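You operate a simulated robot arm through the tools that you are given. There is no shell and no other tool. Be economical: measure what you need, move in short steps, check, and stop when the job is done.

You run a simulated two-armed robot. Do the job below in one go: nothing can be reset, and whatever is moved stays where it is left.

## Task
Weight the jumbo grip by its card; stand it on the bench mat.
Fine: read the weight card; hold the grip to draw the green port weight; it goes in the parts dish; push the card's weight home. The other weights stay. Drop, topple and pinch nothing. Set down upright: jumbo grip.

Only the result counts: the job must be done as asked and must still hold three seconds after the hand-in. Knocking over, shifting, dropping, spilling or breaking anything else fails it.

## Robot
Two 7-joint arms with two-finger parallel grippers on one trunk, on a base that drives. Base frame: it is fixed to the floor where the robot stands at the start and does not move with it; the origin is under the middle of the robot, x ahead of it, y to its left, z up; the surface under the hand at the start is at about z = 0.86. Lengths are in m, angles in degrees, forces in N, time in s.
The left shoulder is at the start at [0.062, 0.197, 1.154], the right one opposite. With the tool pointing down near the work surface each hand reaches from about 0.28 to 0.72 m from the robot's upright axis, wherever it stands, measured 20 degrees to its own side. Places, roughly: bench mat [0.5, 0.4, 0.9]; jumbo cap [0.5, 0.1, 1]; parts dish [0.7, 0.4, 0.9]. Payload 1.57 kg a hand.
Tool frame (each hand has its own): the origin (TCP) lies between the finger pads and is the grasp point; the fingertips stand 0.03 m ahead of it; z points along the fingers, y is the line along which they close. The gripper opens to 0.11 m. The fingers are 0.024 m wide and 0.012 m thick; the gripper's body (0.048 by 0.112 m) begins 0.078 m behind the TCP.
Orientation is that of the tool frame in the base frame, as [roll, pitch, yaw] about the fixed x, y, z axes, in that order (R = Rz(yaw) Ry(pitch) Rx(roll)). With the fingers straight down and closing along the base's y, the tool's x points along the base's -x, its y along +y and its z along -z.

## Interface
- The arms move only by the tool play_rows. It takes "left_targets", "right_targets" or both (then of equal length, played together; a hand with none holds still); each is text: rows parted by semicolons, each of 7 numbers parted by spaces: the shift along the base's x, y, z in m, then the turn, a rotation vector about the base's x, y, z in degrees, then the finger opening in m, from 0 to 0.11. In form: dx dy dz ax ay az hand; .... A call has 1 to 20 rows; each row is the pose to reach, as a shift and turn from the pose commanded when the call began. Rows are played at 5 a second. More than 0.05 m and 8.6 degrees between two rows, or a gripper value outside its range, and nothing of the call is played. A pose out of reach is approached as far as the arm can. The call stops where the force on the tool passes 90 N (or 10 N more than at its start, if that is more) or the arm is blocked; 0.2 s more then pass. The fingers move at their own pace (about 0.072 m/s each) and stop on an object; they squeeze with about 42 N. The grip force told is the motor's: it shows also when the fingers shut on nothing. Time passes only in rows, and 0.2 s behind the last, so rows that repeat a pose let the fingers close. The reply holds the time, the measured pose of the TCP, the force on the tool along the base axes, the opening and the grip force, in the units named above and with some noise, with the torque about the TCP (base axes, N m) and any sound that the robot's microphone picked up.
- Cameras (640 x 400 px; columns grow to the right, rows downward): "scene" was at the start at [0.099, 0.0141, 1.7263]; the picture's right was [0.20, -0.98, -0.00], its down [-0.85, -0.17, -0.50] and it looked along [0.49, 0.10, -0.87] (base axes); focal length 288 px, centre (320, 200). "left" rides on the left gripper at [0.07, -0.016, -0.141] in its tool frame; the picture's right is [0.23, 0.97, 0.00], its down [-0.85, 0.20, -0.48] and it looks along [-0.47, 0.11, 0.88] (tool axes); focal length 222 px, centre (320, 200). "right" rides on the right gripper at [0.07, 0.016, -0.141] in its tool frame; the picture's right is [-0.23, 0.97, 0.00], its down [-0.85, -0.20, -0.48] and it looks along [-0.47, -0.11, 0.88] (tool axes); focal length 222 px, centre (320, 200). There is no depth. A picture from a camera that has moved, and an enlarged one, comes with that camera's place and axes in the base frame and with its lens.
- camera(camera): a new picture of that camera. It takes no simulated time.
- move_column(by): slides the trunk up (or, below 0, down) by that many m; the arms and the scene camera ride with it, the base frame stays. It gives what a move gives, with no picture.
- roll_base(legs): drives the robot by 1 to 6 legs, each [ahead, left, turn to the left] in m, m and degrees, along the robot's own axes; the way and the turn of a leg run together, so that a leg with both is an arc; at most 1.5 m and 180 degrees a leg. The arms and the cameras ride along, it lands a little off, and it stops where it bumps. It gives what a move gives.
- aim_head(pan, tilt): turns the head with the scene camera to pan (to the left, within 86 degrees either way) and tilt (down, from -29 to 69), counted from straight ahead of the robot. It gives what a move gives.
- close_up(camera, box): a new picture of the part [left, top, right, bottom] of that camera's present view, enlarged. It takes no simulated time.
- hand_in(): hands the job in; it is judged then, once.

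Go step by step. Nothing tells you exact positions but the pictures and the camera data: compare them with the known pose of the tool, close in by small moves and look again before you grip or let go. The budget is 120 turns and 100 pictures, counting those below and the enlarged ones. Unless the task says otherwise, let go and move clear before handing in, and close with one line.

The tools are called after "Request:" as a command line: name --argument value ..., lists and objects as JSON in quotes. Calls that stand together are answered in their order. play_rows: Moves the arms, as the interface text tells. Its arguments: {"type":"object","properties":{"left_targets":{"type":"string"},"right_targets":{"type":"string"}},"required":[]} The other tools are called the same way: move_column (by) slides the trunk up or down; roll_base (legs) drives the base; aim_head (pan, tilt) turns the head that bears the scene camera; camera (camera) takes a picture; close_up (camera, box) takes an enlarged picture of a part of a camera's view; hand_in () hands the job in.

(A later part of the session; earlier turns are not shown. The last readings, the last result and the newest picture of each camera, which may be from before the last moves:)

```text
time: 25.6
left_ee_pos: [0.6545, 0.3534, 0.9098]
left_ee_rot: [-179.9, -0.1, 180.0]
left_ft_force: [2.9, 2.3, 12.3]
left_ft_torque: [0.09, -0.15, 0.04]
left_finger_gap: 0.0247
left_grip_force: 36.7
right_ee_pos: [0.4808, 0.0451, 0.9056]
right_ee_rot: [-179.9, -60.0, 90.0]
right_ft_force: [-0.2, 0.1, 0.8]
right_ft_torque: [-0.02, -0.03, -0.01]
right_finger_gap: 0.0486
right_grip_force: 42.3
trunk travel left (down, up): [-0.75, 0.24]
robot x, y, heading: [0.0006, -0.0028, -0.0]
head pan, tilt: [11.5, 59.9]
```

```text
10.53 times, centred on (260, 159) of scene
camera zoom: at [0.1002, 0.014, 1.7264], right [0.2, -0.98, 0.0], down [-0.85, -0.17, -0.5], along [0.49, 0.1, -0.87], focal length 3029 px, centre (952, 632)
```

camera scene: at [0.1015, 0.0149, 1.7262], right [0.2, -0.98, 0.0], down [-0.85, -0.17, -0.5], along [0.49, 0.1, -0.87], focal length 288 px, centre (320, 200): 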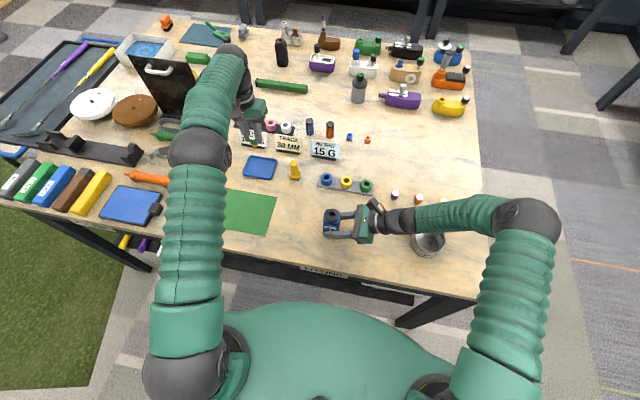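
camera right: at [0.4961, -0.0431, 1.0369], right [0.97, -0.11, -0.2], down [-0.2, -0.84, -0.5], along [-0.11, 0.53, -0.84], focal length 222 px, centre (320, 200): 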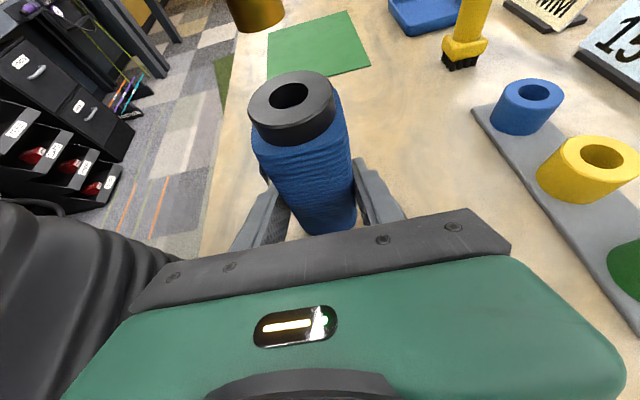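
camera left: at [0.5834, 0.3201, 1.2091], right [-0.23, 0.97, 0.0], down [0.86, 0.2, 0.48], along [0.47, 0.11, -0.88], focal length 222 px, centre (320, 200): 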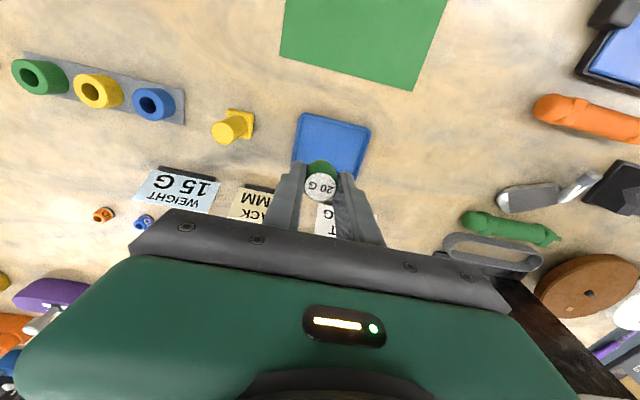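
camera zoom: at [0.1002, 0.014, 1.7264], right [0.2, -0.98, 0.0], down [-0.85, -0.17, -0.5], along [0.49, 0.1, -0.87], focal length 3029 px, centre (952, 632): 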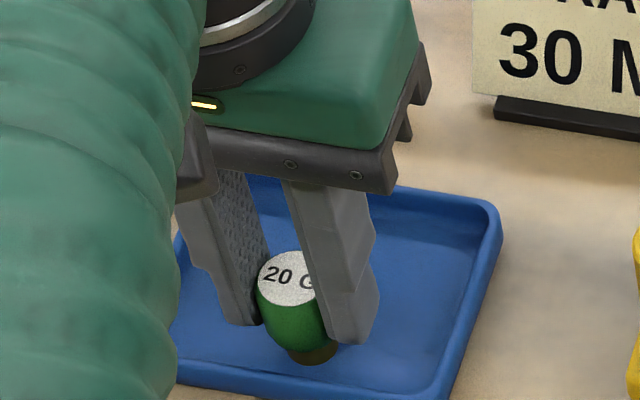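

The weight touches the dish floor (12 N). I ease off and release.

Request:
play_rows --left_targets "0 0 0.002 0 0 0 0.01; 0 0 0.002 0 0 0 0.03; 0 0 0.002 0 0 0 0.045; 0 0 0.002 0 0 0 0.05; 0 0 0.02 0 0 0 0.05; 0 0 0.05 0 0 0 0.05; 0 0 0.09 0 0 0 0.05; 0 0 0.14 0 0 0 0.05; 0 0 0.14 0 0 0 0.05"

Request:
camera --camera "left"

```text
time: 27.6
left_ee_pos: [0.6636, 0.3546, 1.0492]
left_ee_rot: [-179.9, -0.2, -180.0]
left_ft_force: [0.0, -0.1, -0.4]
left_ft_torque: [-0.01, -0.02, -0.01]
left_finger_gap: 0.0501
left_grip_force: 0.2
left hand out of reach, approached as far as the arm can: row 5, 6, 7, 8, 9
right_ee_pos: [0.481, 0.0454, 0.9052]
right_ee_rot: [-179.9, -60.0, 89.9]
right_ft_force: [-0.7, -0.3, 2.2]
right_ft_torque: [0.02, -0.02, 0.03]
right_finger_gap: 0.0486
right_grip_force: 42.2
trunk travel left (down, up): [-0.75, 0.24]
robot x, y, heading: [0.0017, 0.0043, -0.0]
head pan, tilt: [11.5, 59.9]
```

```text
61 pictures are left
camera left: at [0.5937, 0.3387, 1.189], right [-0.23, 0.97, 0.0], down [0.86, 0.2, 0.48], along [0.46, 0.11, -0.88], focal length 222 px, centre (320, 200)
```

left: 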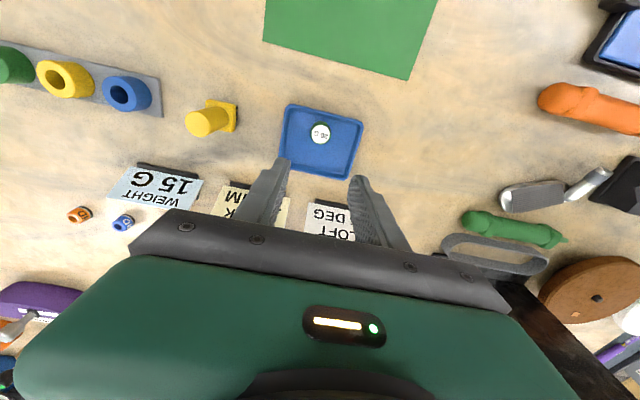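

The green weight stands upright in the dish. Now the right hand lets go of the grip and backs out, while the left withdraws.

Request:
play_rows --left_targets "-0.03 0 0.03 0 0 0 0.06; -0.07 0 0.05 0 0 0 0.08; -0.11 0 0.07 0 0 0 0.1; -0.15 0 0.09 0 0 0 0.11; -0.18 0 0.12 0 0 0 0.11; -0.2 0 0.15 0 0 0 0.11; -0.21 0 0.18 0 0 0 0.11; -0.21 0 0.18 0 0 0 0.11; -0.21 0 0.18 0 0 0 0.11; -0.21 0 0.18 0 0 0 0.11; -0.21 0 0.18 0 0 0 0.11; -0.21 0 0.18 0 0 0 0.11" --right_targets "0 0 0 0 0 0 0.055; 0 0 0 0 0 0 0.07; 0 0 0 0 0 0 0.09; 0 0 0 0 0 0 0.11; 0 0 0 0 0 0 0.11; 0 -0.035 0.02 0 0 0 0.11; 0 -0.07 0.04 0 0 0 0.11; 0 -0.1 0.058 0 0 0 0.11; 0 -0.13 0.075 0 0 0 0.11; 0 -0.15 0.12 0 0 0 0.11; 0 -0.18 0.15 0 0 0 0.11; 0 -0.2 0.19 0 0 0 0.11"

Request:
play_rows --left_targets "0 0 0 0 0 8 0.11; 0 0 0 0 0 16 0.11; 0 0 0 0 0 24 0.11; 0 0 0 0 0 32 0.11; 0 0 0 0 0 40 0.11; 0 0 0 0 0 48 0.11; 0 0 0 0 0 56 0.11; 0 0 0 0 0 64 0.11; 0 0 0 0 0 72 0.11; 0 0 0 0 0 80 0.11; 0 0 0 0 0 85 0.11; 0 0 0 0 0 90 0.11; 0 0 0 0 0 90 0.11" --right_targets "0 0 0.02 -8 0 0 0.11; 0 -0.01 0.04 -16 0 0 0.11; 0 -0.02 0.06 -24 0 0 0.11; 0 -0.03 0.08 -32 0 0 0.11; 0 -0.04 0.1 -40 0 0 0.11; 0 -0.05 0.12 -48 0 0 0.11; 0 -0.05 0.12 -56 0 0 0.11; 0 -0.05 0.12 -60 0 0 0.11; 0 -0.05 0.12 -60 0 0 0.11; 0 -0.05 0.12 -60 0 0 0.11; 0 -0.05 0.12 -60 0 0 0.11; 0 -0.05 0.12 -60 0 0 0.11; 0 -0.05 0.12 -60 0 0 0.11"

Request:
camera --camera "scene"

```text
time: 30.2
left_ee_pos: [0.5867, 0.4029, 1.2723]
left_ee_rot: [180.0, -0.2, -180.0]
left_ft_force: [-0.7, -0.4, 0.7]
left_ft_torque: [-0.01, -0.04, 0.02]
left_finger_gap: 0.1099
left_grip_force: 0.0
left hand out of reach, approached as far as the arm can: row 1, 2, 3, 4, 5, 6, 7, 8, 9, 10, 11, 12
right_ee_pos: [0.4807, -0.1539, 1.0956]
right_ee_rot: [-179.7, -60.0, 89.9]
right_ft_force: [0.4, -0.1, -0.6]
right_ft_torque: [0.01, -0.03, -0.01]
right_finger_gap: 0.1099
right_grip_force: 0.1
trunk travel left (down, up): [-0.75, 0.24]
robot x, y, heading: [0.0012, 0.0009, -0.1]
head pan, tilt: [11.5, 59.9]
```

```text
time: 33.0
left_ee_pos: [0.5869, 0.4044, 1.2702]
left_ee_rot: [179.7, -0.1, -89.9]
left_ft_force: [-0.5, 0.3, 0.7]
left_ft_torque: [-0.01, 0.01, -0.03]
left_finger_gap: 0.11
left_grip_force: 0.2
left hand out of reach, approached as far as the arm can: row 1, 3, 4, 5, 6, 7, 8, 9, 10, 11, 12, 13
right_ee_pos: [0.4802, -0.2026, 1.2144]
right_ee_rot: [-179.8, 0.0, 89.9]
right_ft_force: [-0.2, 0.0, -0.3]
right_ft_torque: [0.02, 0.01, -0.02]
right_finger_gap: 0.11
right_grip_force: 0.2
trunk travel left (down, up): [-0.75, 0.24]
robot x, y, heading: [0.0016, -0.0004, -0.1]
head pan, tilt: [11.5, 59.9]
```

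```text
60 pictures are left
camera scene: at [0.1012, 0.0153, 1.7262], right [0.2, -0.98, 0.0], down [-0.85, -0.17, -0.5], along [0.49, 0.1, -0.87], focal length 288 px, centre (320, 200)
```

scene: 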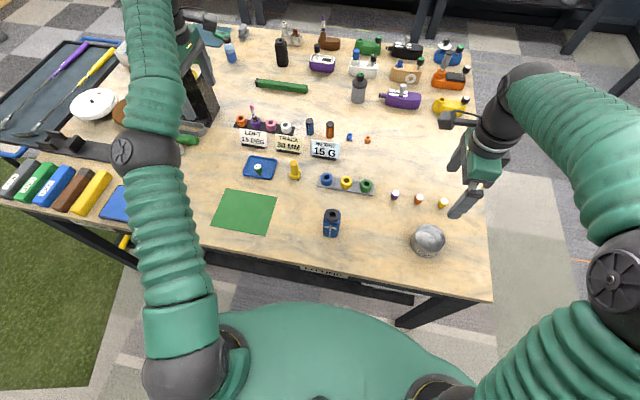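

The left arm is stretched out and lagging its command; I try to bring it back with a small move in a different direction.

Request:
play_rows --left_targets "0 0 -0.02 0 0 0 0.11; 0 0 -0.05 0 0 0 0.11; 0 0 -0.08 0 0 0 0.11; 0 0 -0.08 0 0 0 0.11"

```text
time: 34.0
left_ee_pos: [0.6136, 0.4147, 1.1978]
left_ee_rot: [179.8, 0.0, -90.1]
left_ft_force: [-0.5, 0.1, 0.0]
left_ft_torque: [-0.02, -0.01, 0.0]
left_finger_gap: 0.1098
left_grip_force: 0.0
left hand out of reach, approached as far as the arm can: row 1, 2, 3, 4
right_ee_pos: [0.4803, -0.2022, 1.2141]
right_ee_rot: [179.9, 0.1, 90.0]
right_ft_force: [0.6, -0.8, 0.3]
right_ft_torque: [-0.01, 0.03, 0.0]
right_finger_gap: 0.1099
right_grip_force: 0.2
trunk travel left (down, up): [-0.75, 0.24]
robot x, y, heading: [-0.001, -0.002, -0.1]
head pan, tilt: [11.5, 59.9]
```

Request:
play_rows --left_targets "-0.04 0 0 0 0 0 0.11; -0.08 -0.01 0 0 0 0 0.11; -0.12 -0.03 0 0 0 0 0.11; -0.16 -0.05 0 0 0 0 0.11; -0.2 -0.07 0 0 0 0 0.11; -0.2 -0.07 0 0 0 0 0.11"

Request:
camera --camera "scene"

```text
time: 35.4
left_ee_pos: [0.5901, 0.4226, 1.2497]
left_ee_rot: [179.8, -0.1, -90.0]
left_ft_force: [-1.0, -0.4, 0.5]
left_ft_torque: [-0.01, 0.01, 0.0]
left_finger_gap: 0.1101
left_grip_force: 0.0
left hand out of reach, approached as far as the arm can: row 1, 2, 3, 4, 5, 6
right_ee_pos: [0.4817, -0.2026, 1.2142]
right_ee_rot: [-179.9, 0.0, 90.0]
right_ft_force: [-0.3, 0.2, -0.1]
right_ft_torque: [0.0, 0.02, 0.02]
right_finger_gap: 0.1098
right_grip_force: 0.1
trunk travel left (down, up): [-0.75, 0.24]
robot x, y, heading: [-0.0015, 0.001, 0.0]
head pan, tilt: [11.5, 59.9]
```

```text
59 pictures are left
camera scene: at [0.1013, 0.0154, 1.7262], right [0.2, -0.98, 0.0], down [-0.85, -0.17, -0.5], along [0.49, 0.1, -0.87], focal length 288 px, centre (320, 200)
```

scene: 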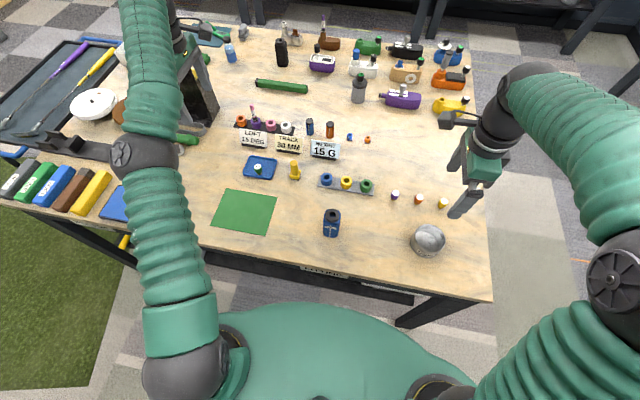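

The arm is fully stretched with its elbow straight, and my commanded target is now far inside. I'll set the target just inside the measured pose so the solver can find the bend.

Request:
play_rows --left_targets "0.05 0.02 0.01 0 0 0 0.11; 0.09 0.035 0.02 0 0 0 0.11; 0.13 0.05 0.03 0 0 0 0.11; 0.17 0.07 0.04 0 0 0 0.11; 0.21 0.09 0.05 0 0 0 0.11; 0.25 0.105 0.06 0 0 0 0.11; 0.29 0.12 0.07 0 0 0 0.11; 0.32 0.13 0.09 0 0 0 0.11; 0.33 0.13 0.09 0 0 0 0.11; 0.33 0.13 0.09 0 0 0 0.11"

Request:
aim_head --pan 45 --tilt 35

Request:
camera --camera "scene"

```text
refused: row 1 steps farther than a row can; nothing moved
```

```text
time: 36.4
left_ee_pos: [0.5912, 0.4223, 1.2503]
left_ee_rot: [179.8, -0.1, -89.9]
left_ft_force: [-0.1, 1.2, -0.3]
left_ft_torque: [0.01, 0.03, 0.0]
left_finger_gap: 0.1098
left_grip_force: 0.0
right_ee_pos: [0.48, -0.2023, 1.2146]
right_ee_rot: [-179.9, 0.1, 90.0]
right_ft_force: [0.1, -1.1, 0.2]
right_ft_torque: [0.01, 0.0, -0.02]
right_finger_gap: 0.1101
right_grip_force: 0.0
trunk travel left (down, up): [-0.75, 0.24]
robot x, y, heading: [0.0012, -0.0001, -0.0]
head pan, tilt: [45.0, 35.0]
```

```text
58 pictures are left
camera scene: at [0.0981, 0.0645, 1.7603], right [0.71, -0.71, 0.0], down [-0.41, -0.41, -0.82], along [0.58, 0.58, -0.58], focal length 288 px, centre (320, 200)
```

scene: 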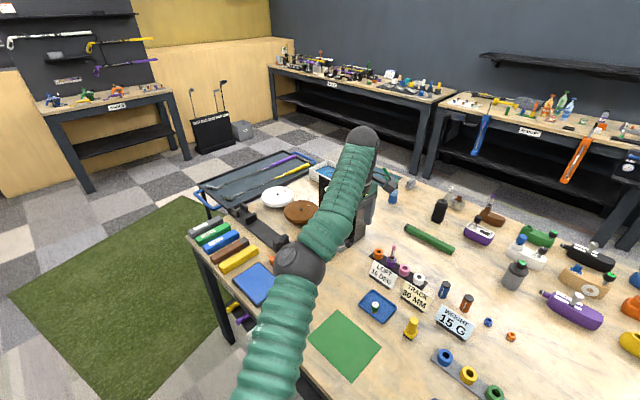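

Request:
play_rows --left_targets "0.04 0.015 0.01 0 0 0 0.11; 0.08 0.03 0.02 0 0 0 0.11; 0.12 0.045 0.03 0 0 0 0.11; 0.16 0.06 0.04 0 0 0 0.11; 0.2 0.075 0.05 0 0 0 0.11; 0.24 0.09 0.06 0 0 0 0.11; 0.28 0.105 0.07 0 0 0 0.11; 0.31 0.12 0.08 0 0 0 0.11; 0.32 0.125 0.085 0 0 0 0.11; 0.32 0.125 0.085 0 0 0 0.11"

```text
time: 38.6
left_ee_pos: [0.6043, 0.4088, 1.2377]
left_ee_rot: [179.9, -0.1, -90.0]
left_ft_force: [0.1, 0.6, 0.7]
left_ft_torque: [-0.01, 0.01, -0.01]
left_finger_gap: 0.1099
left_grip_force: 0.0
left hand out of reach, approached as far as the arm can: row 1, 2, 3, 4, 5, 6, 7, 8, 9, 10
right_ee_pos: [0.4811, -0.2017, 1.2144]
right_ee_rot: [-179.9, 0.1, 90.0]
right_ft_force: [-0.3, 0.2, 0.2]
right_ft_torque: [-0.01, 0.02, -0.02]
right_finger_gap: 0.1099
right_grip_force: 0.1
trunk travel left (down, up): [-0.75, 0.24]
robot x, y, heading: [-0.004, 0.0008, -0.2]
head pan, tilt: [45.0, 35.0]
```

Request:
play_rows --left_targets "0.02 -0.03 0 0 0 0 0.11; 0.04 -0.06 0 0 0 0 0.11; 0.05 -0.1 0 0 0 0 0.11; 0.05 -0.14 0 0 0 0 0.11; 0.05 -0.18 0 0 0 0 0.11; 0.04 -0.22 0 0 0 0 0.11; 0.03 -0.26 0 0 0 0 0.11; 0.02 -0.3 0 0 0 0 0.11; 0.02 -0.3 0 0 0 0 0.11"

```text
time: 40.6
left_ee_pos: [0.6205, 0.1101, 1.249]
left_ee_rot: [179.9, 0.0, -90.0]
left_ft_force: [0.3, 0.7, -0.5]
left_ft_torque: [0.02, 0.01, 0.04]
left_finger_gap: 0.11
left_grip_force: 0.0
left hand out of reach, approached as far as the arm can: row 1, 2, 3, 4, 5
right_ee_pos: [0.4812, -0.2025, 1.2138]
right_ee_rot: [-179.9, 0.0, 90.0]
right_ft_force: [-0.2, -0.3, -0.9]
right_ft_torque: [-0.02, 0.01, -0.01]
right_finger_gap: 0.11
right_grip_force: 0.1
trunk travel left (down, up): [-0.75, 0.24]
robot x, y, heading: [0.0013, -0.0046, 0.0]
head pan, tilt: [45.0, 35.0]
```

Those last rows were reached. Now I try retracting inwards from here.

Request:
play_rows --left_targets "-0.02 0 0 0 0 0 0.11; -0.04 0 0 0 0 0 0.11; -0.07 0 0 0 0 0 0.11; -0.1 0 0 0 0 0 0.11; -0.1 0 0 0 0 0 0.11"

Request:
aim_head --pan 11.5 --tilt 59.9

Request:
camera --camera "scene"

```text
time: 41.8
left_ee_pos: [0.5204, 0.1114, 1.2474]
left_ee_rot: [179.9, 0.1, -89.9]
left_ft_force: [1.1, 0.1, 0.2]
left_ft_torque: [0.0, 0.05, 0.01]
left_finger_gap: 0.1098
left_grip_force: 0.1
right_ee_pos: [0.4815, -0.2026, 1.2146]
right_ee_rot: [-179.8, 0.0, 89.9]
right_ft_force: [0.0, -0.3, -0.7]
right_ft_torque: [-0.02, 0.0, -0.02]
right_finger_gap: 0.11
right_grip_force: 0.1
trunk travel left (down, up): [-0.75, 0.24]
robot x, y, heading: [-0.0033, -0.0037, -0.1]
head pan, tilt: [45.0, 35.0]
```

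```text
time: 42.8
left_ee_pos: [0.519, 0.1104, 1.2475]
left_ee_rot: [179.9, 0.0, -90.0]
left_ft_force: [-0.2, 0.4, -0.7]
left_ft_torque: [-0.02, 0.01, -0.01]
left_finger_gap: 0.11
left_grip_force: 0.1
right_ee_pos: [0.48, -0.2038, 1.2138]
right_ee_rot: [-179.9, 0.1, 90.1]
right_ft_force: [-0.4, -0.3, 0.8]
right_ft_torque: [0.0, 0.0, 0.01]
right_finger_gap: 0.1099
right_grip_force: 0.2
trunk travel left (down, up): [-0.75, 0.24]
robot x, y, heading: [0.0008, 0.0052, 0.2]
head pan, tilt: [11.5, 59.9]
```

```text
57 pictures are left
camera scene: at [0.1004, 0.0129, 1.7263], right [0.2, -0.98, 0.0], down [-0.85, -0.17, -0.5], along [0.49, 0.1, -0.87], focal length 288 px, centre (320, 200)
```

scene: 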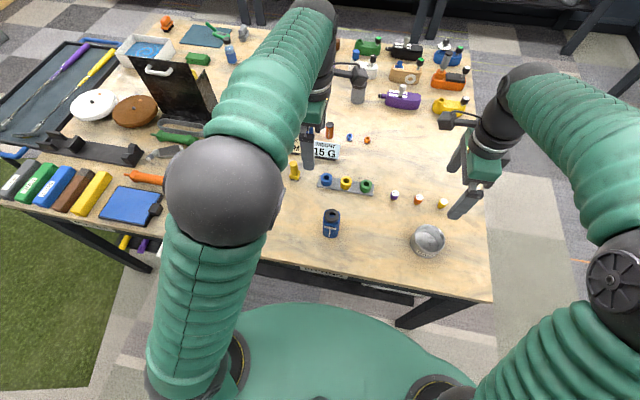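

The arm is free again (elbow up). I move it to the left of the grip and tilt it to point right-down.

Request:
play_rows --left_targets "-0.015 0.04 0 0 0 0 0.11; -0.03 0.08 0 0 0 0 0.11; -0.045 0.12 0 0 0 0 0.11; -0.06 0.16 0 0 0 0 0.11; -0.06 0.19 0 0 0 0 0.11; -0.06 0.19 0 -8 0 0 0.11; -0.06 0.19 0 -16 0 0 0.11; -0.055 0.19 0 -24 0 0 0.11; -0.05 0.19 0 -32 0 0 0.11; -0.045 0.19 0 -40 0 0 0.11; -0.04 0.19 0 -48 0 0 0.11; -0.04 0.19 0 -56 0 0 0.11; -0.04 0.19 0 -60 0 0 0.11; -0.04 0.19 0 -60 0 0 0.11"

Request:
camera --camera "scene"

```text
time: 45.8
left_ee_pos: [0.478, 0.3029, 1.2491]
left_ee_rot: [180.0, -60.1, -90.0]
left_ft_force: [0.4, 0.0, -0.1]
left_ft_torque: [-0.02, 0.0, 0.02]
left_finger_gap: 0.1098
left_grip_force: 0.0
right_ee_pos: [0.4805, -0.2015, 1.2139]
right_ee_rot: [-179.9, 0.0, 90.0]
right_ft_force: [-0.5, 0.0, -0.2]
right_ft_torque: [0.01, 0.02, 0.02]
right_finger_gap: 0.1097
right_grip_force: 0.1
trunk travel left (down, up): [-0.75, 0.24]
robot x, y, heading: [0.0009, -0.0, 0.2]
head pan, tilt: [11.5, 59.9]
```

```text
56 pictures are left
camera scene: at [0.1005, 0.0154, 1.7263], right [0.2, -0.98, 0.0], down [-0.85, -0.17, -0.5], along [0.49, 0.1, -0.87], focal length 288 px, centre (320, 200)
```

scene: 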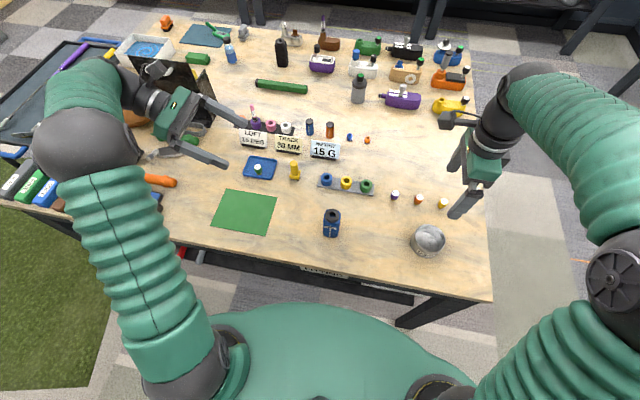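

Pose reached. I move it to the pre-grasp point left of the grip, and check the grip's position.

Request:
play_rows --left_targets "0.001 -0.014 -0.035 0 0 0 0.11; 0.001 -0.028 -0.07 0 0 0 0.11; 0.002 -0.042 -0.105 0 0 0 0.11; 0.002 -0.056 -0.14 0 0 0 0.11; 0.003 -0.07 -0.175 0 0 0 0.11; 0.003 -0.084 -0.21 0 0 0 0.11; 0.004 -0.097 -0.24 0 0 0 0.11; 0.004 -0.107 -0.269 0 0 0 0.11; 0.004 -0.107 -0.269 0 0 0 0.11"

Request:
close_up --camera "scene" --box '[220, 150, 380, 250]'

Request:
camera --camera "right"

Request:
camera --camera "left"

```text
time: 47.8
left_ee_pos: [0.4828, 0.1954, 0.9801]
left_ee_rot: [-180.0, -60.1, -90.0]
left_ft_force: [0.1, -0.1, -0.2]
left_ft_torque: [-0.02, -0.02, 0.03]
left_finger_gap: 0.1098
left_grip_force: 0.1
right_ee_pos: [0.4802, -0.202, 1.2145]
right_ee_rot: [-179.9, 0.1, 90.0]
right_ft_force: [-0.3, 0.1, -0.3]
right_ft_torque: [-0.01, -0.01, -0.01]
right_finger_gap: 0.11
right_grip_force: 0.0
trunk travel left (down, up): [-0.75, 0.24]
robot x, y, heading: [-0.001, 0.0005, 0.1]
head pan, tilt: [11.5, 59.9]
```

```text
4.00 times, centred on (300, 200) of scene
camera zoom: at [0.1006, 0.0154, 1.7263], right [0.2, -0.98, 0.0], down [-0.85, -0.17, -0.5], along [0.49, 0.1, -0.87], focal length 1151 px, centre (400, 200)
```

zoom: 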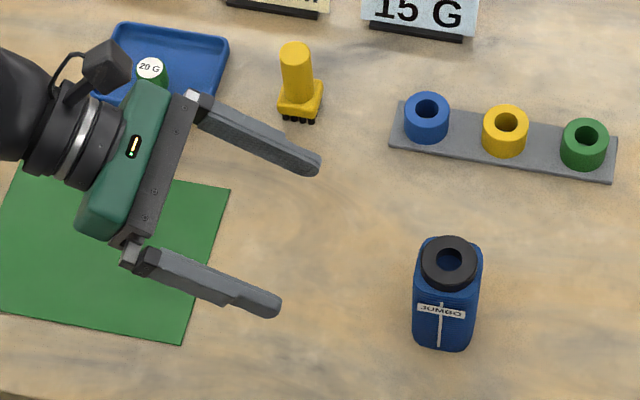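

```text
54 pictures are left
camera right: at [0.4954, -0.1316, 1.3564], right [0.97, -0.23, 0.0], down [-0.2, -0.85, 0.48], along [-0.11, -0.47, -0.88], focal length 222 px, centre (320, 200)
```

right: 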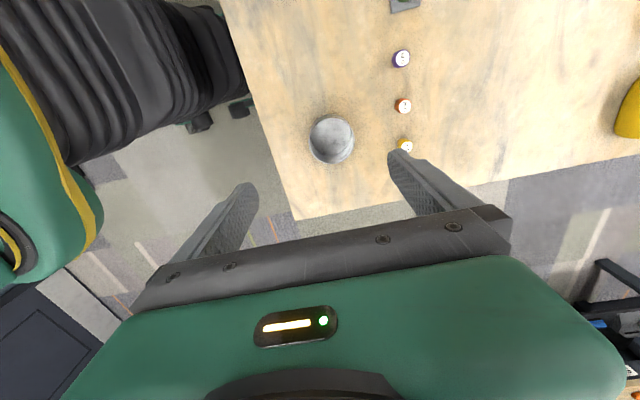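

```text
53 pictures are left
camera left: at [0.4994, 0.2836, 1.1089], right [-0.97, -0.11, 0.2], down [-0.2, 0.84, -0.5], along [-0.11, -0.53, -0.84], focal length 222 px, centre (320, 200)
```

left: 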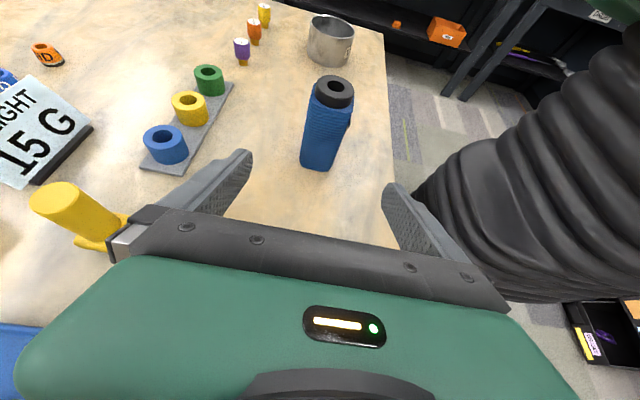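

The grip still stands at [0.482, 0.057]. I advance the left hand and close it on the body.

Request:
play_rows --left_targets "0 -0.035 -0.02 0 0 0 0.11; 0 -0.07 -0.04 0 0 0 0.11; 0 -0.1 -0.058 0 0 0 0.11; 0 -0.128 -0.075 0 0 0 0.11; 0 -0.128 -0.075 0 0 0 0.11; 0 -0.128 -0.075 0 0 0 0.08; 0 -0.128 -0.075 0 0 0 0.06; 0 -0.128 -0.075 0 0 0 0.05; 0 -0.128 -0.075 0 0 0 0.04; 0 -0.128 -0.075 0 0 0 0.03; 0 -0.128 -0.075 0 0 0 0.03"

Request:
close_up --camera "scene" --box '[240, 165, 400, 265]'

Request:
close_up --camera "right" --box '[300, 30, 480, 160]'

```text
time: 50.2
left_ee_pos: [0.4816, 0.0666, 0.9045]
left_ee_rot: [179.9, -60.0, -89.9]
left_ft_force: [0.2, 0.5, -0.6]
left_ft_torque: [-0.02, -0.03, 0.01]
left_finger_gap: 0.0483
left_grip_force: 41.9
right_ee_pos: [0.481, -0.2024, 1.215]
right_ee_rot: [-179.9, -0.1, 90.0]
right_ft_force: [0.3, -0.7, -0.8]
right_ft_torque: [0.01, 0.04, 0.02]
right_finger_gap: 0.1099
right_grip_force: 0.0
trunk travel left (down, up): [-0.75, 0.24]
robot x, y, heading: [-0.0027, -0.0016, 0.2]
head pan, tilt: [11.5, 59.9]
```

```text
4.00 times, centred on (320, 215) of scene
camera zoom: at [0.1012, 0.0147, 1.7262], right [0.2, -0.98, 0.0], down [-0.85, -0.17, -0.5], along [0.49, 0.1, -0.87], focal length 1151 px, centre (320, 140)
```

zoom: 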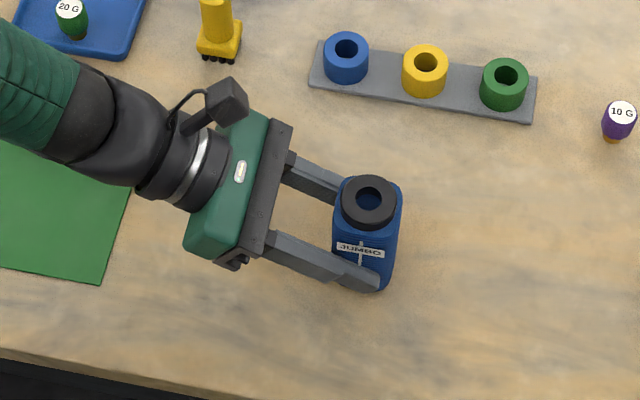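

```text
3.08 times, centred on (390, 95) of right
camera zoom: at [0.496, -0.1322, 1.3561], right [0.97, -0.23, 0.0], down [-0.2, -0.85, 0.48], along [-0.11, -0.47, -0.88], focal length 684 px, centre (105, 523)
```

zoom: 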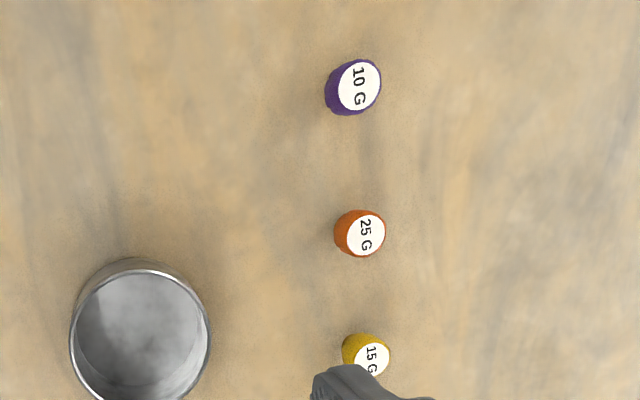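

The left hand holds the grip (gap 0.048). The right hand goes above the yellow 15 G weight, keeping its orientation.

Request:
play_rows --right_targets "0.035 -0.018 -0.02 0 0 0 0.09; 0.07 -0.036 -0.04 0 0 0 0.07; 0.105 -0.056 -0.06 0 0 0 0.06; 0.14 -0.075 -0.08 0 0 0 0.06; 0.162 -0.088 -0.11 0 0 0 0.06; 0.162 -0.088 -0.11 0 0 0 0.06"

Request:
camera --camera "right"

Request:
close_up --camera "scene" --box '[380, 160, 500, 235]'

```text
time: 51.6
left_ee_pos: [0.4815, 0.0659, 0.9047]
left_ee_rot: [180.0, -60.0, -90.0]
left_ft_force: [-0.8, 0.1, -0.2]
left_ft_torque: [0.01, 0.02, -0.02]
left_finger_gap: 0.0486
left_grip_force: 42.1
right_ee_pos: [0.6425, -0.2897, 1.1027]
right_ee_rot: [180.0, 0.0, 89.9]
right_ft_force: [0.0, 0.5, -0.7]
right_ft_torque: [-0.01, -0.02, 0.0]
right_finger_gap: 0.0601
right_grip_force: 0.1
trunk travel left (down, up): [-0.75, 0.24]
robot x, y, heading: [0.0017, 0.0012, -0.1]
head pan, tilt: [11.5, 59.9]
```

```text
50 pictures are left
camera right: at [0.6584, -0.2198, 1.2442], right [0.97, -0.23, 0.0], down [-0.2, -0.85, 0.48], along [-0.11, -0.47, -0.88], focal length 222 px, centre (320, 200)
```

right: 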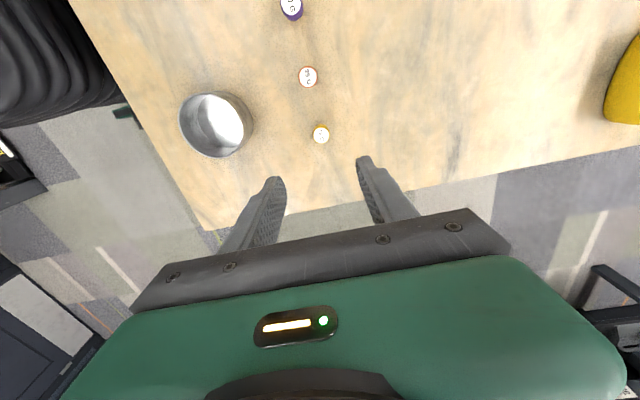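

```text
5.33 times, centred on (440, 198) of scene
camera zoom: at [0.1013, 0.014, 1.7262], right [0.2, -0.98, 0.0], down [-0.85, -0.17, -0.5], along [0.49, 0.1, -0.87], focal length 1535 px, centre (-320, 213)
```

zoom: 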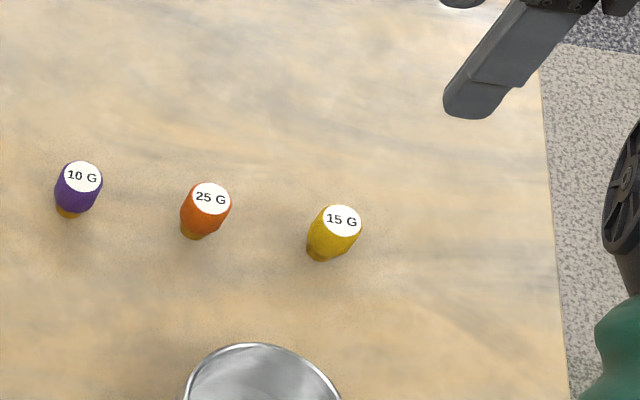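

The yellow weight's top is at about [0.643, -0.2925, 0.901]. I lower close above it with open fingers.

Request:
play_rows --right_targets "0 -0.003 -0.045 0 0 0 0.06; 0 -0.003 -0.09 0 0 0 0.06; 0 -0.003 -0.12 0 0 0 0.06; 0 -0.003 -0.14 0 0 0 0.06; 0 -0.003 -0.14 0 0 0 0.06"

Request:
close_up --camera "right" --box '[220, 80, 420, 205]'

```text
time: 52.8
left_ee_pos: [0.4821, 0.0683, 0.9047]
left_ee_rot: [179.9, -60.0, -89.9]
left_ft_force: [0.1, -0.3, 0.7]
left_ft_torque: [0.02, 0.0, 0.02]
left_finger_gap: 0.0485
left_grip_force: 41.5
right_ee_pos: [0.6431, -0.295, 0.9636]
right_ee_rot: [-179.9, 0.0, 89.9]
right_ft_force: [-0.2, 0.5, 0.0]
right_ft_torque: [0.03, 0.01, 0.01]
right_finger_gap: 0.0599
right_grip_force: 0.0
trunk travel left (down, up): [-0.75, 0.24]
robot x, y, heading: [-0.0003, 0.0006, -0.2]
head pan, tilt: [11.5, 59.9]
```

```text
3.20 times, centred on (320, 142) of right
camera zoom: at [0.6577, -0.2238, 1.104], right [0.97, -0.23, 0.0], down [-0.2, -0.85, 0.48], along [-0.11, -0.47, -0.88], focal length 711 px, centre (320, 384)
```

zoom: 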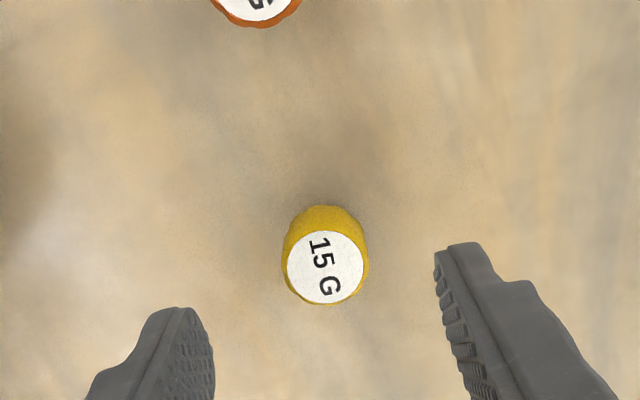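

Aligned. I lower to gripping height and close.

Request:
play_rows --right_targets "0 0 -0.02 0 0 0 0.06; 0 0 -0.038 0 0 0 0.06; 0 0 -0.0495 0 0 0 0.06; 0 0 -0.0495 0 0 0 0.06; 0 0 -0.0495 0 0 0 0.045; 0 0 -0.0495 0 0 0 0.035; 0 0 -0.0495 0 0 0 0.025; 0 0 -0.0495 0 0 0 0.015; 0 0 -0.0495 0 0 0 0.01; 0 0 -0.0495 0 0 0 0.01"

Request:
close_up --camera "right" --box '[220, 80, 420, 205]'

```text
time: 55.0
left_ee_pos: [0.4811, 0.0669, 0.9046]
left_ee_rot: [179.8, -60.0, -89.9]
left_ft_force: [-0.4, -0.2, -0.1]
left_ft_torque: [-0.01, 0.01, 0.03]
left_finger_gap: 0.0487
left_grip_force: 41.9
right_ee_pos: [0.6423, -0.2949, 0.9131]
right_ee_rot: [-179.9, 0.0, 90.1]
right_ft_force: [0.4, -0.3, 0.0]
right_ft_torque: [0.01, -0.01, -0.03]
right_finger_gap: 0.0251
right_grip_force: 36.3
trunk travel left (down, up): [-0.75, 0.24]
robot x, y, heading: [0.0004, 0.002, 0.2]
head pan, tilt: [11.5, 59.9]
```

```text
3.20 times, centred on (320, 142) of right
camera zoom: at [0.658, -0.2251, 1.0552], right [0.97, -0.23, 0.0], down [-0.2, -0.85, 0.48], along [-0.11, -0.47, -0.88], focal length 711 px, centre (320, 384)
```

zoom: 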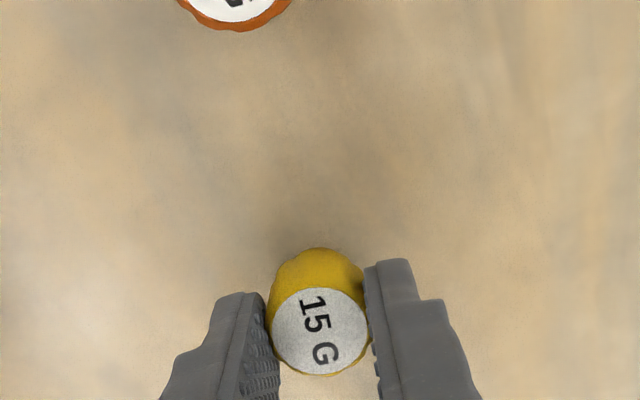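

Gripped (gap 0.025). I lift it straight up and carry it over the grip's port.

Request:
play_rows --right_targets "0 0 0.03 0 0 0 0.01; 0 0 0.07 0 0 0 0.01; 0 0 0.11 0 0 0 0.01; 0 0 0.15 0 0 0 0.01; 0 0 0.19 0 0 0 0.01; -0.02 0.04 0.19 0 0 0 0.01; -0.04 0.08 0.19 0 0 0 0.01; -0.06 0.12 0.19 0 0 0 0.01; -0.08 0.16 0.19 0 0 0 0.01; -0.1 0.2 0.19 0 0 0 0.01; -0.12 0.24 0.19 0 0 0 0.01; -0.14 0.28 0.19 0 0 0 0.01; -0.16 0.32 0.19 0 0 0 0.01; -0.16 0.349 0.19 0 0 0 0.01; -0.16 0.349 0.19 0 0 0 0.01"

Request:
camera --camera "right"

Request:
camera --camera "left"

Request:
close_up --camera "scene" --box '[260, 140, 420, 240]'

```text
time: 58.4
left_ee_pos: [0.4797, 0.0665, 0.9055]
left_ee_rot: [-179.9, -60.1, -90.1]
left_ft_force: [0.5, -0.4, -0.8]
left_ft_torque: [-0.01, 0.05, -0.01]
left_finger_gap: 0.0486
left_grip_force: 42.2
right_ee_pos: [0.5157, -0.007, 1.1132]
right_ee_rot: [179.3, -0.7, 81.7]
right_ft_force: [0.3, 0.0, -0.3]
right_ft_torque: [-0.04, -0.01, -0.03]
right_finger_gap: 0.0249
right_grip_force: 36.5
trunk travel left (down, up): [-0.75, 0.24]
robot x, y, heading: [0.0038, 0.0005, -0.1]
head pan, tilt: [11.5, 59.9]
stopped in row 15 (right hand): the arm was blocked; the commanded pose is now the measured one
```

```text
46 pictures are left
camera right: at [0.5374, 0.0592, 1.2564], right [0.93, -0.37, 0.01], down [-0.33, -0.82, 0.47], along [-0.16, -0.44, -0.88], focal length 222 px, centre (320, 200)
```

right: 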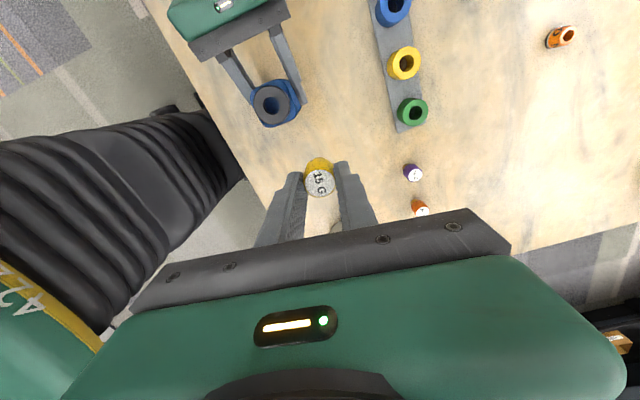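

```text
45 pictures are left
camera left: at [0.4971, 0.1557, 1.0351], right [-0.97, -0.11, 0.2], down [-0.2, 0.84, -0.5], along [-0.11, -0.53, -0.84], focal length 222 px, centre (320, 200)
```

left: 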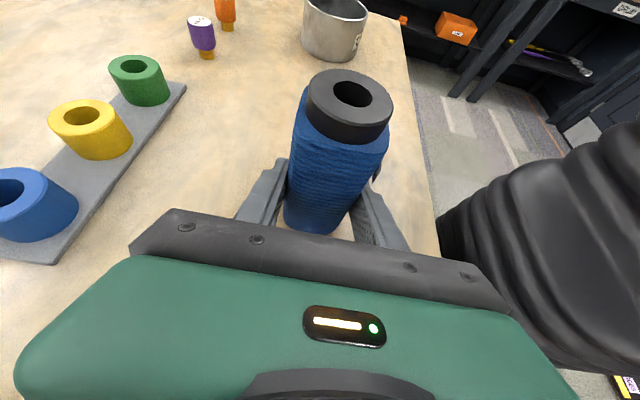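

```text
4.00 times, centred on (340, 190) of scene
camera zoom: at [0.1017, 0.0163, 1.7261], right [0.2, -0.98, 0.0], down [-0.85, -0.17, -0.5], along [0.49, 0.1, -0.87], focal length 1151 px, centre (240, 240)
```

zoom: 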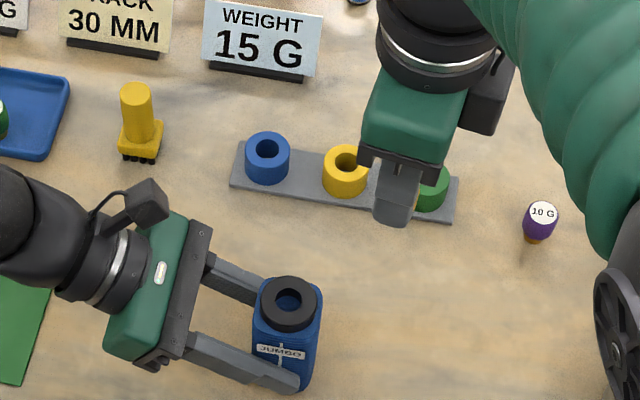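

The right arm got blocked in this wrist orientation. I back it off and turn the hand to the default yaw, which worked for the left hand in the same place.

Request:
play_rows --right_targets "0 -0.03 0.02 0 0 0 0.01; 0 -0.06 0.04 0 0 0 0.01; 0 -0.1 0.06 0 0 0 0.01; 0 -0.12 0.06 0 0 0 0.01; 0 -0.12 0.06 0 0 8.3 0.01; 0 -0.12 0.06 0 0 16.6 0.01; 0 -0.12 0.06 0 0 24.9 0.01; 0 -0.12 0.06 0 0 33.2 0.01; 0 -0.12 0.06 0 0 41.5 0.01; 0 -0.12 0.06 0 0 49.8 0.01; 0 -0.12 0.06 0 0 58 0.01; 0 -0.12 0.06 0 0 66 0.01; 0 -0.12 0.06 0 0 74 0.01; 0 -0.12 0.06 0 0 82 0.01; 0 -0.12 0.06 0 0 90 0.01; 0 -0.12 0.06 0 0 98.3 0.01; 0 -0.12 0.06 0 0 98.3 0.01"

Request:
camera --camera "scene"

```text
time: 62.0
left_ee_pos: [0.481, 0.0672, 0.9048]
left_ee_rot: [-180.0, -60.1, -90.1]
left_ft_force: [-0.8, 0.6, -0.3]
left_ft_torque: [-0.02, -0.02, 0.0]
left_finger_gap: 0.0485
left_grip_force: 42.0
right_ee_pos: [0.5115, -0.1189, 1.174]
right_ee_rot: [179.2, -0.8, -178.7]
right_ft_force: [0.0, 0.1, -0.8]
right_ft_torque: [0.01, 0.0, 0.02]
right_finger_gap: 0.025
right_grip_force: 36.4
trunk travel left (down, up): [-0.75, 0.24]
robot x, y, heading: [0.0011, -0.0002, -0.1]
head pan, tilt: [11.5, 59.9]
```

```text
43 pictures are left
camera scene: at [0.1015, 0.0151, 1.7262], right [0.2, -0.98, 0.0], down [-0.85, -0.17, -0.5], along [0.49, 0.1, -0.87], focal length 288 px, centre (320, 200)
```

scene: 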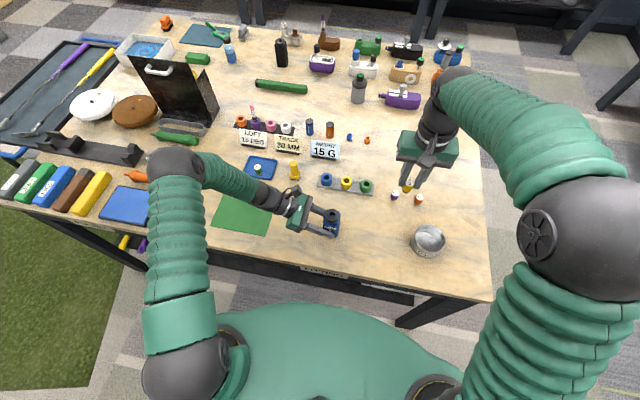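

Request:
play_rows --right_targets "-0.005 0.035 0 -0.8 -0.8 -1.3 0.01; -0.01 0.07 0 -0.8 -0.8 -1.3 0.01; -0.016 0.105 0 -0.8 -0.8 -1.3 0.01; -0.022 0.14 0 -0.8 -0.8 -1.3 0.01; -0.028 0.174 -0.02 -0.8 -0.8 -1.3 0.01; -0.028 0.174 -0.064 -0.8 -0.8 -1.3 0.01; -0.028 0.174 -0.064 -0.8 -0.8 -1.3 0.01"

Request:
camera --camera "right"

Request:
camera --camera "left"

Request:
close_up --camera "scene" --box '[260, 150, 420, 250]'

```text
time: 63.6
left_ee_pos: [0.479, 0.067, 0.9062]
left_ee_rot: [-179.9, -60.0, -90.1]
left_ft_force: [0.0, 0.3, -0.7]
left_ft_torque: [-0.02, -0.05, -0.03]
left_finger_gap: 0.0487
left_grip_force: 42.4
right_ee_pos: [0.4834, 0.0544, 1.1092]
right_ee_rot: [-180.0, 0.1, 179.8]
right_ft_force: [1.0, -0.1, -0.4]
right_ft_torque: [0.04, -0.02, 0.02]
right_finger_gap: 0.025
right_grip_force: 36.3
trunk travel left (down, up): [-0.75, 0.24]
robot x, y, heading: [0.0014, -0.0023, -0.1]
head pan, tilt: [11.5, 59.9]
```

```text
42 pictures are left
camera right: at [0.4132, 0.0717, 1.2513], right [0.23, 0.97, 0.0], down [0.85, -0.2, 0.48], along [0.47, -0.11, -0.88], focal length 222 px, centre (320, 200)
```

right: 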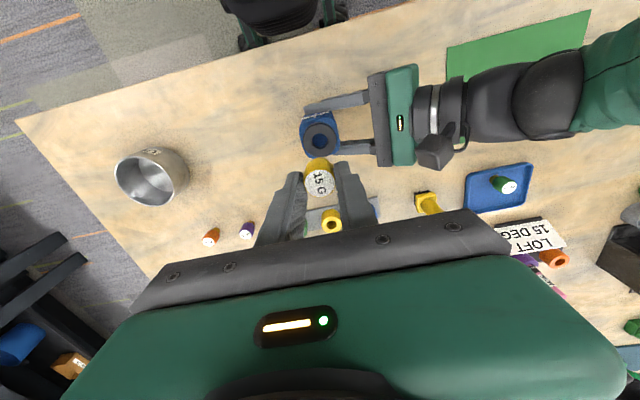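

```text
41 pictures are left
camera left: at [0.4967, 0.1549, 1.0356], right [-0.97, -0.11, 0.2], down [-0.2, 0.84, -0.5], along [-0.11, -0.53, -0.84], focal length 222 px, centre (320, 200)
```

left: 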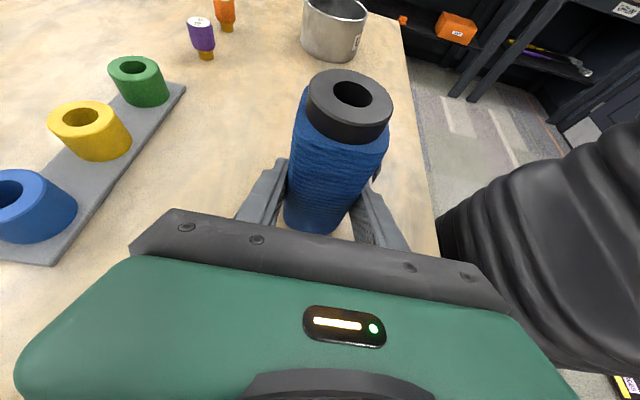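

```text
4.00 times, centred on (340, 200) of scene
camera zoom: at [0.1013, 0.0156, 1.7262], right [0.2, -0.98, 0.0], down [-0.85, -0.17, -0.5], along [0.49, 0.1, -0.87], focal length 1151 px, centre (240, 200)
```

zoom: 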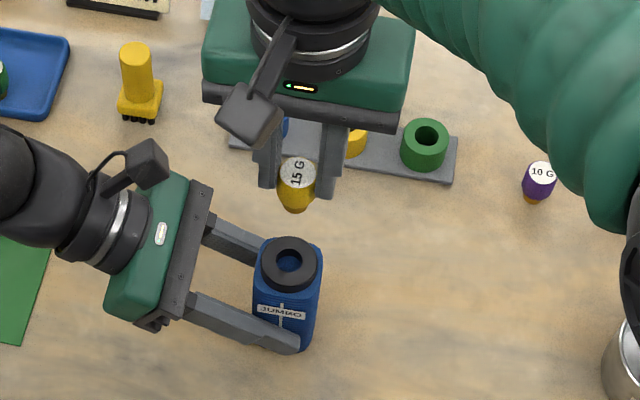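

Now precise alignment: enlarge the hole and weight as seen by the right and left hand cameras.

Request:
close_up --camera "right" --box '[260, 100, 380, 205]'

Request:
close_up --camera "left" --box '[270, 40, 430, 140]'

```text
3.81 times, centred on (320, 152) of right
camera zoom: at [0.4132, 0.0717, 1.2513], right [0.23, 0.97, 0.0], down [0.85, -0.2, 0.48], along [0.47, -0.11, -0.88], focal length 846 px, centre (320, 381)
```

zoom: 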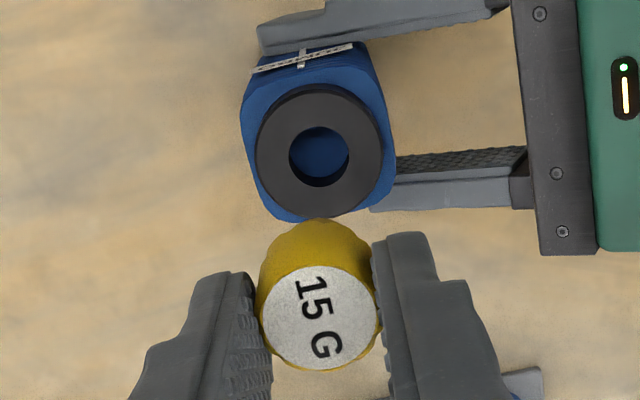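

```text
4.00 times, centred on (350, 90) of left
camera zoom: at [0.4967, 0.1549, 1.0356], right [-0.97, -0.11, 0.2], down [-0.2, 0.84, -0.5], along [-0.11, -0.53, -0.84], focal length 888 px, centre (200, 640)
```

zoom: 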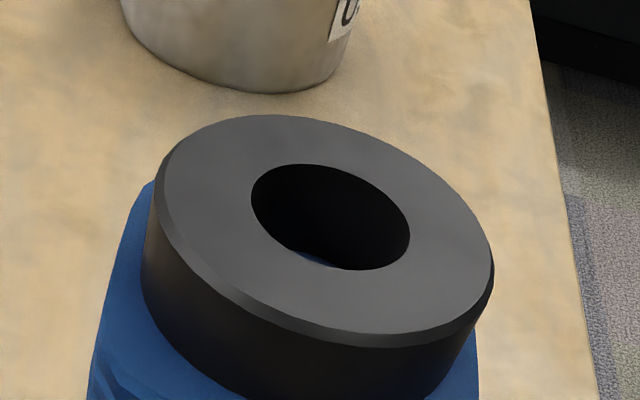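

Weight and hole agree to about 1 mm. I lower until the stem is just above the hole and check from the left camera.

Request:
play_rows --right_targets "-0.0005 0.0005 -0.03 0 0 0 0.01; -0.0005 0.0005 -0.055 0 0 0 0.01; -0.0005 0.0005 -0.07 0 0 0 0.01; -0.0005 0.0005 -0.07 0 0 0 0.01"

Request:
close_up --camera "left" --box '[270, 30, 430, 130]'

Request:
close_up --camera "scene" --box '[300, 180, 364, 240]'

Request:
close_up --camera "right" --box '[260, 100, 380, 205]'

```text
time: 64.6
left_ee_pos: [0.4811, 0.0675, 0.9052]
left_ee_rot: [-179.9, -60.0, -90.0]
left_ft_force: [0.0, 0.2, 1.1]
left_ft_torque: [-0.01, 0.0, 0.06]
left_finger_gap: 0.0485
left_grip_force: 42.2
right_ee_pos: [0.4835, 0.0565, 1.04]
right_ee_rot: [179.9, 0.0, 179.7]
right_ft_force: [0.0, -1.9, 0.1]
right_ft_torque: [0.0, -0.03, -0.03]
right_finger_gap: 0.025
right_grip_force: 36.8
trunk travel left (down, up): [-0.75, 0.24]
robot x, y, heading: [-0.004, -0.0002, 0.1]
head pan, tilt: [11.5, 59.9]
```

```text
4.00 times, centred on (350, 80) of left
camera zoom: at [0.4971, 0.1556, 1.0352], right [-0.97, -0.11, 0.2], down [-0.2, 0.84, -0.5], along [-0.11, -0.53, -0.84], focal length 888 px, centre (200, 680)
```

zoom: 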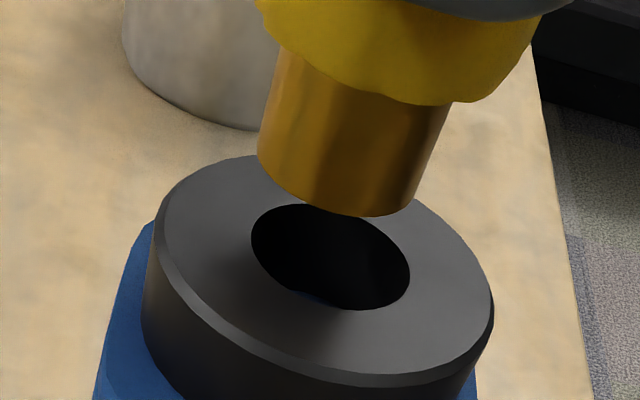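

```text
6.67 times, centred on (332, 210) of scene
camera zoom: at [0.1018, 0.0163, 1.7262], right [0.2, -0.98, 0.0], down [-0.85, -0.17, -0.5], along [0.49, 0.1, -0.87], focal length 1918 px, centre (240, 133)
```

zoom: 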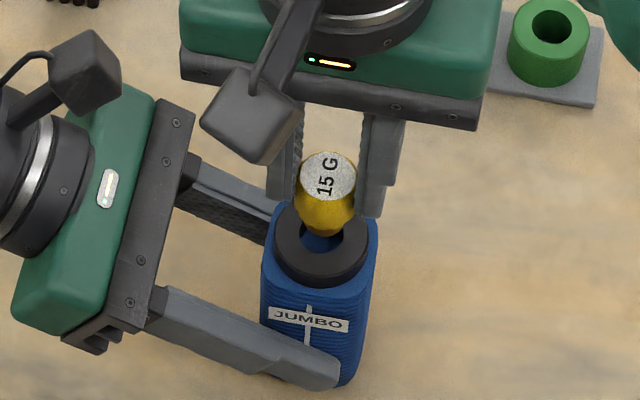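

```text
3.81 times, centred on (320, 152) of right
camera zoom: at [0.4126, 0.0726, 1.1816], right [0.23, 0.97, 0.0], down [0.85, -0.2, 0.48], along [0.47, -0.11, -0.88], focal length 846 px, centre (320, 381)
```

zoom: 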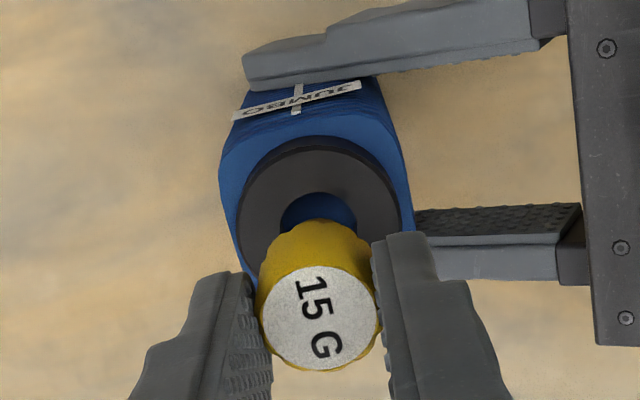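

The stem is about 2 mm too far forward in x. I correct that and lower slightly into the mouth.

Request:
play_rows --right_targets "-0.0018 0 0 0 0 0 0.01; -0.0018 0 -0.005 0 0 0 0.01; -0.0018 0 -0.005 0 0 0 0.01"

Request:
close_up --camera "left" --box '[270, 30, 430, 130]'

```text
time: 65.4
left_ee_pos: [0.4807, 0.0677, 0.9062]
left_ee_rot: [-179.8, -60.0, -90.1]
left_ft_force: [1.0, 0.6, 0.2]
left_ft_torque: [0.01, -0.01, 0.0]
left_finger_gap: 0.0484
left_grip_force: 42.1
right_ee_pos: [0.4817, 0.0558, 1.0344]
right_ee_rot: [-180.0, -0.1, 179.7]
right_ft_force: [-0.1, 0.1, 0.4]
right_ft_torque: [0.03, -0.02, 0.02]
right_finger_gap: 0.025
right_grip_force: 36.3
trunk travel left (down, up): [-0.75, 0.24]
robot x, y, heading: [-0.0026, 0.0, -0.2]
head pan, tilt: [11.5, 59.9]
```

```text
4.00 times, centred on (350, 80) of left
camera zoom: at [0.4971, 0.1557, 1.0352], right [-0.97, -0.11, 0.2], down [-0.2, 0.84, -0.5], along [-0.11, -0.53, -0.84], focal length 888 px, centre (200, 680)
```

zoom: 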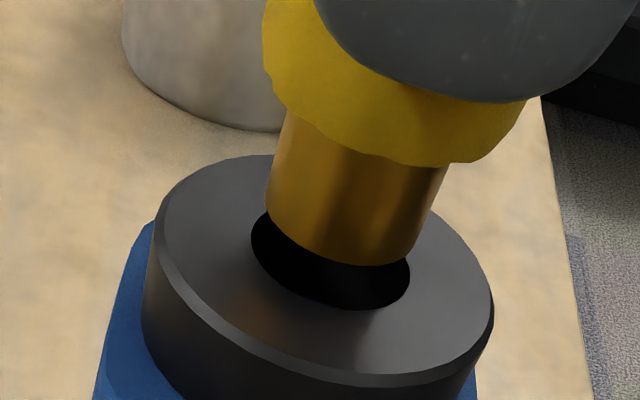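

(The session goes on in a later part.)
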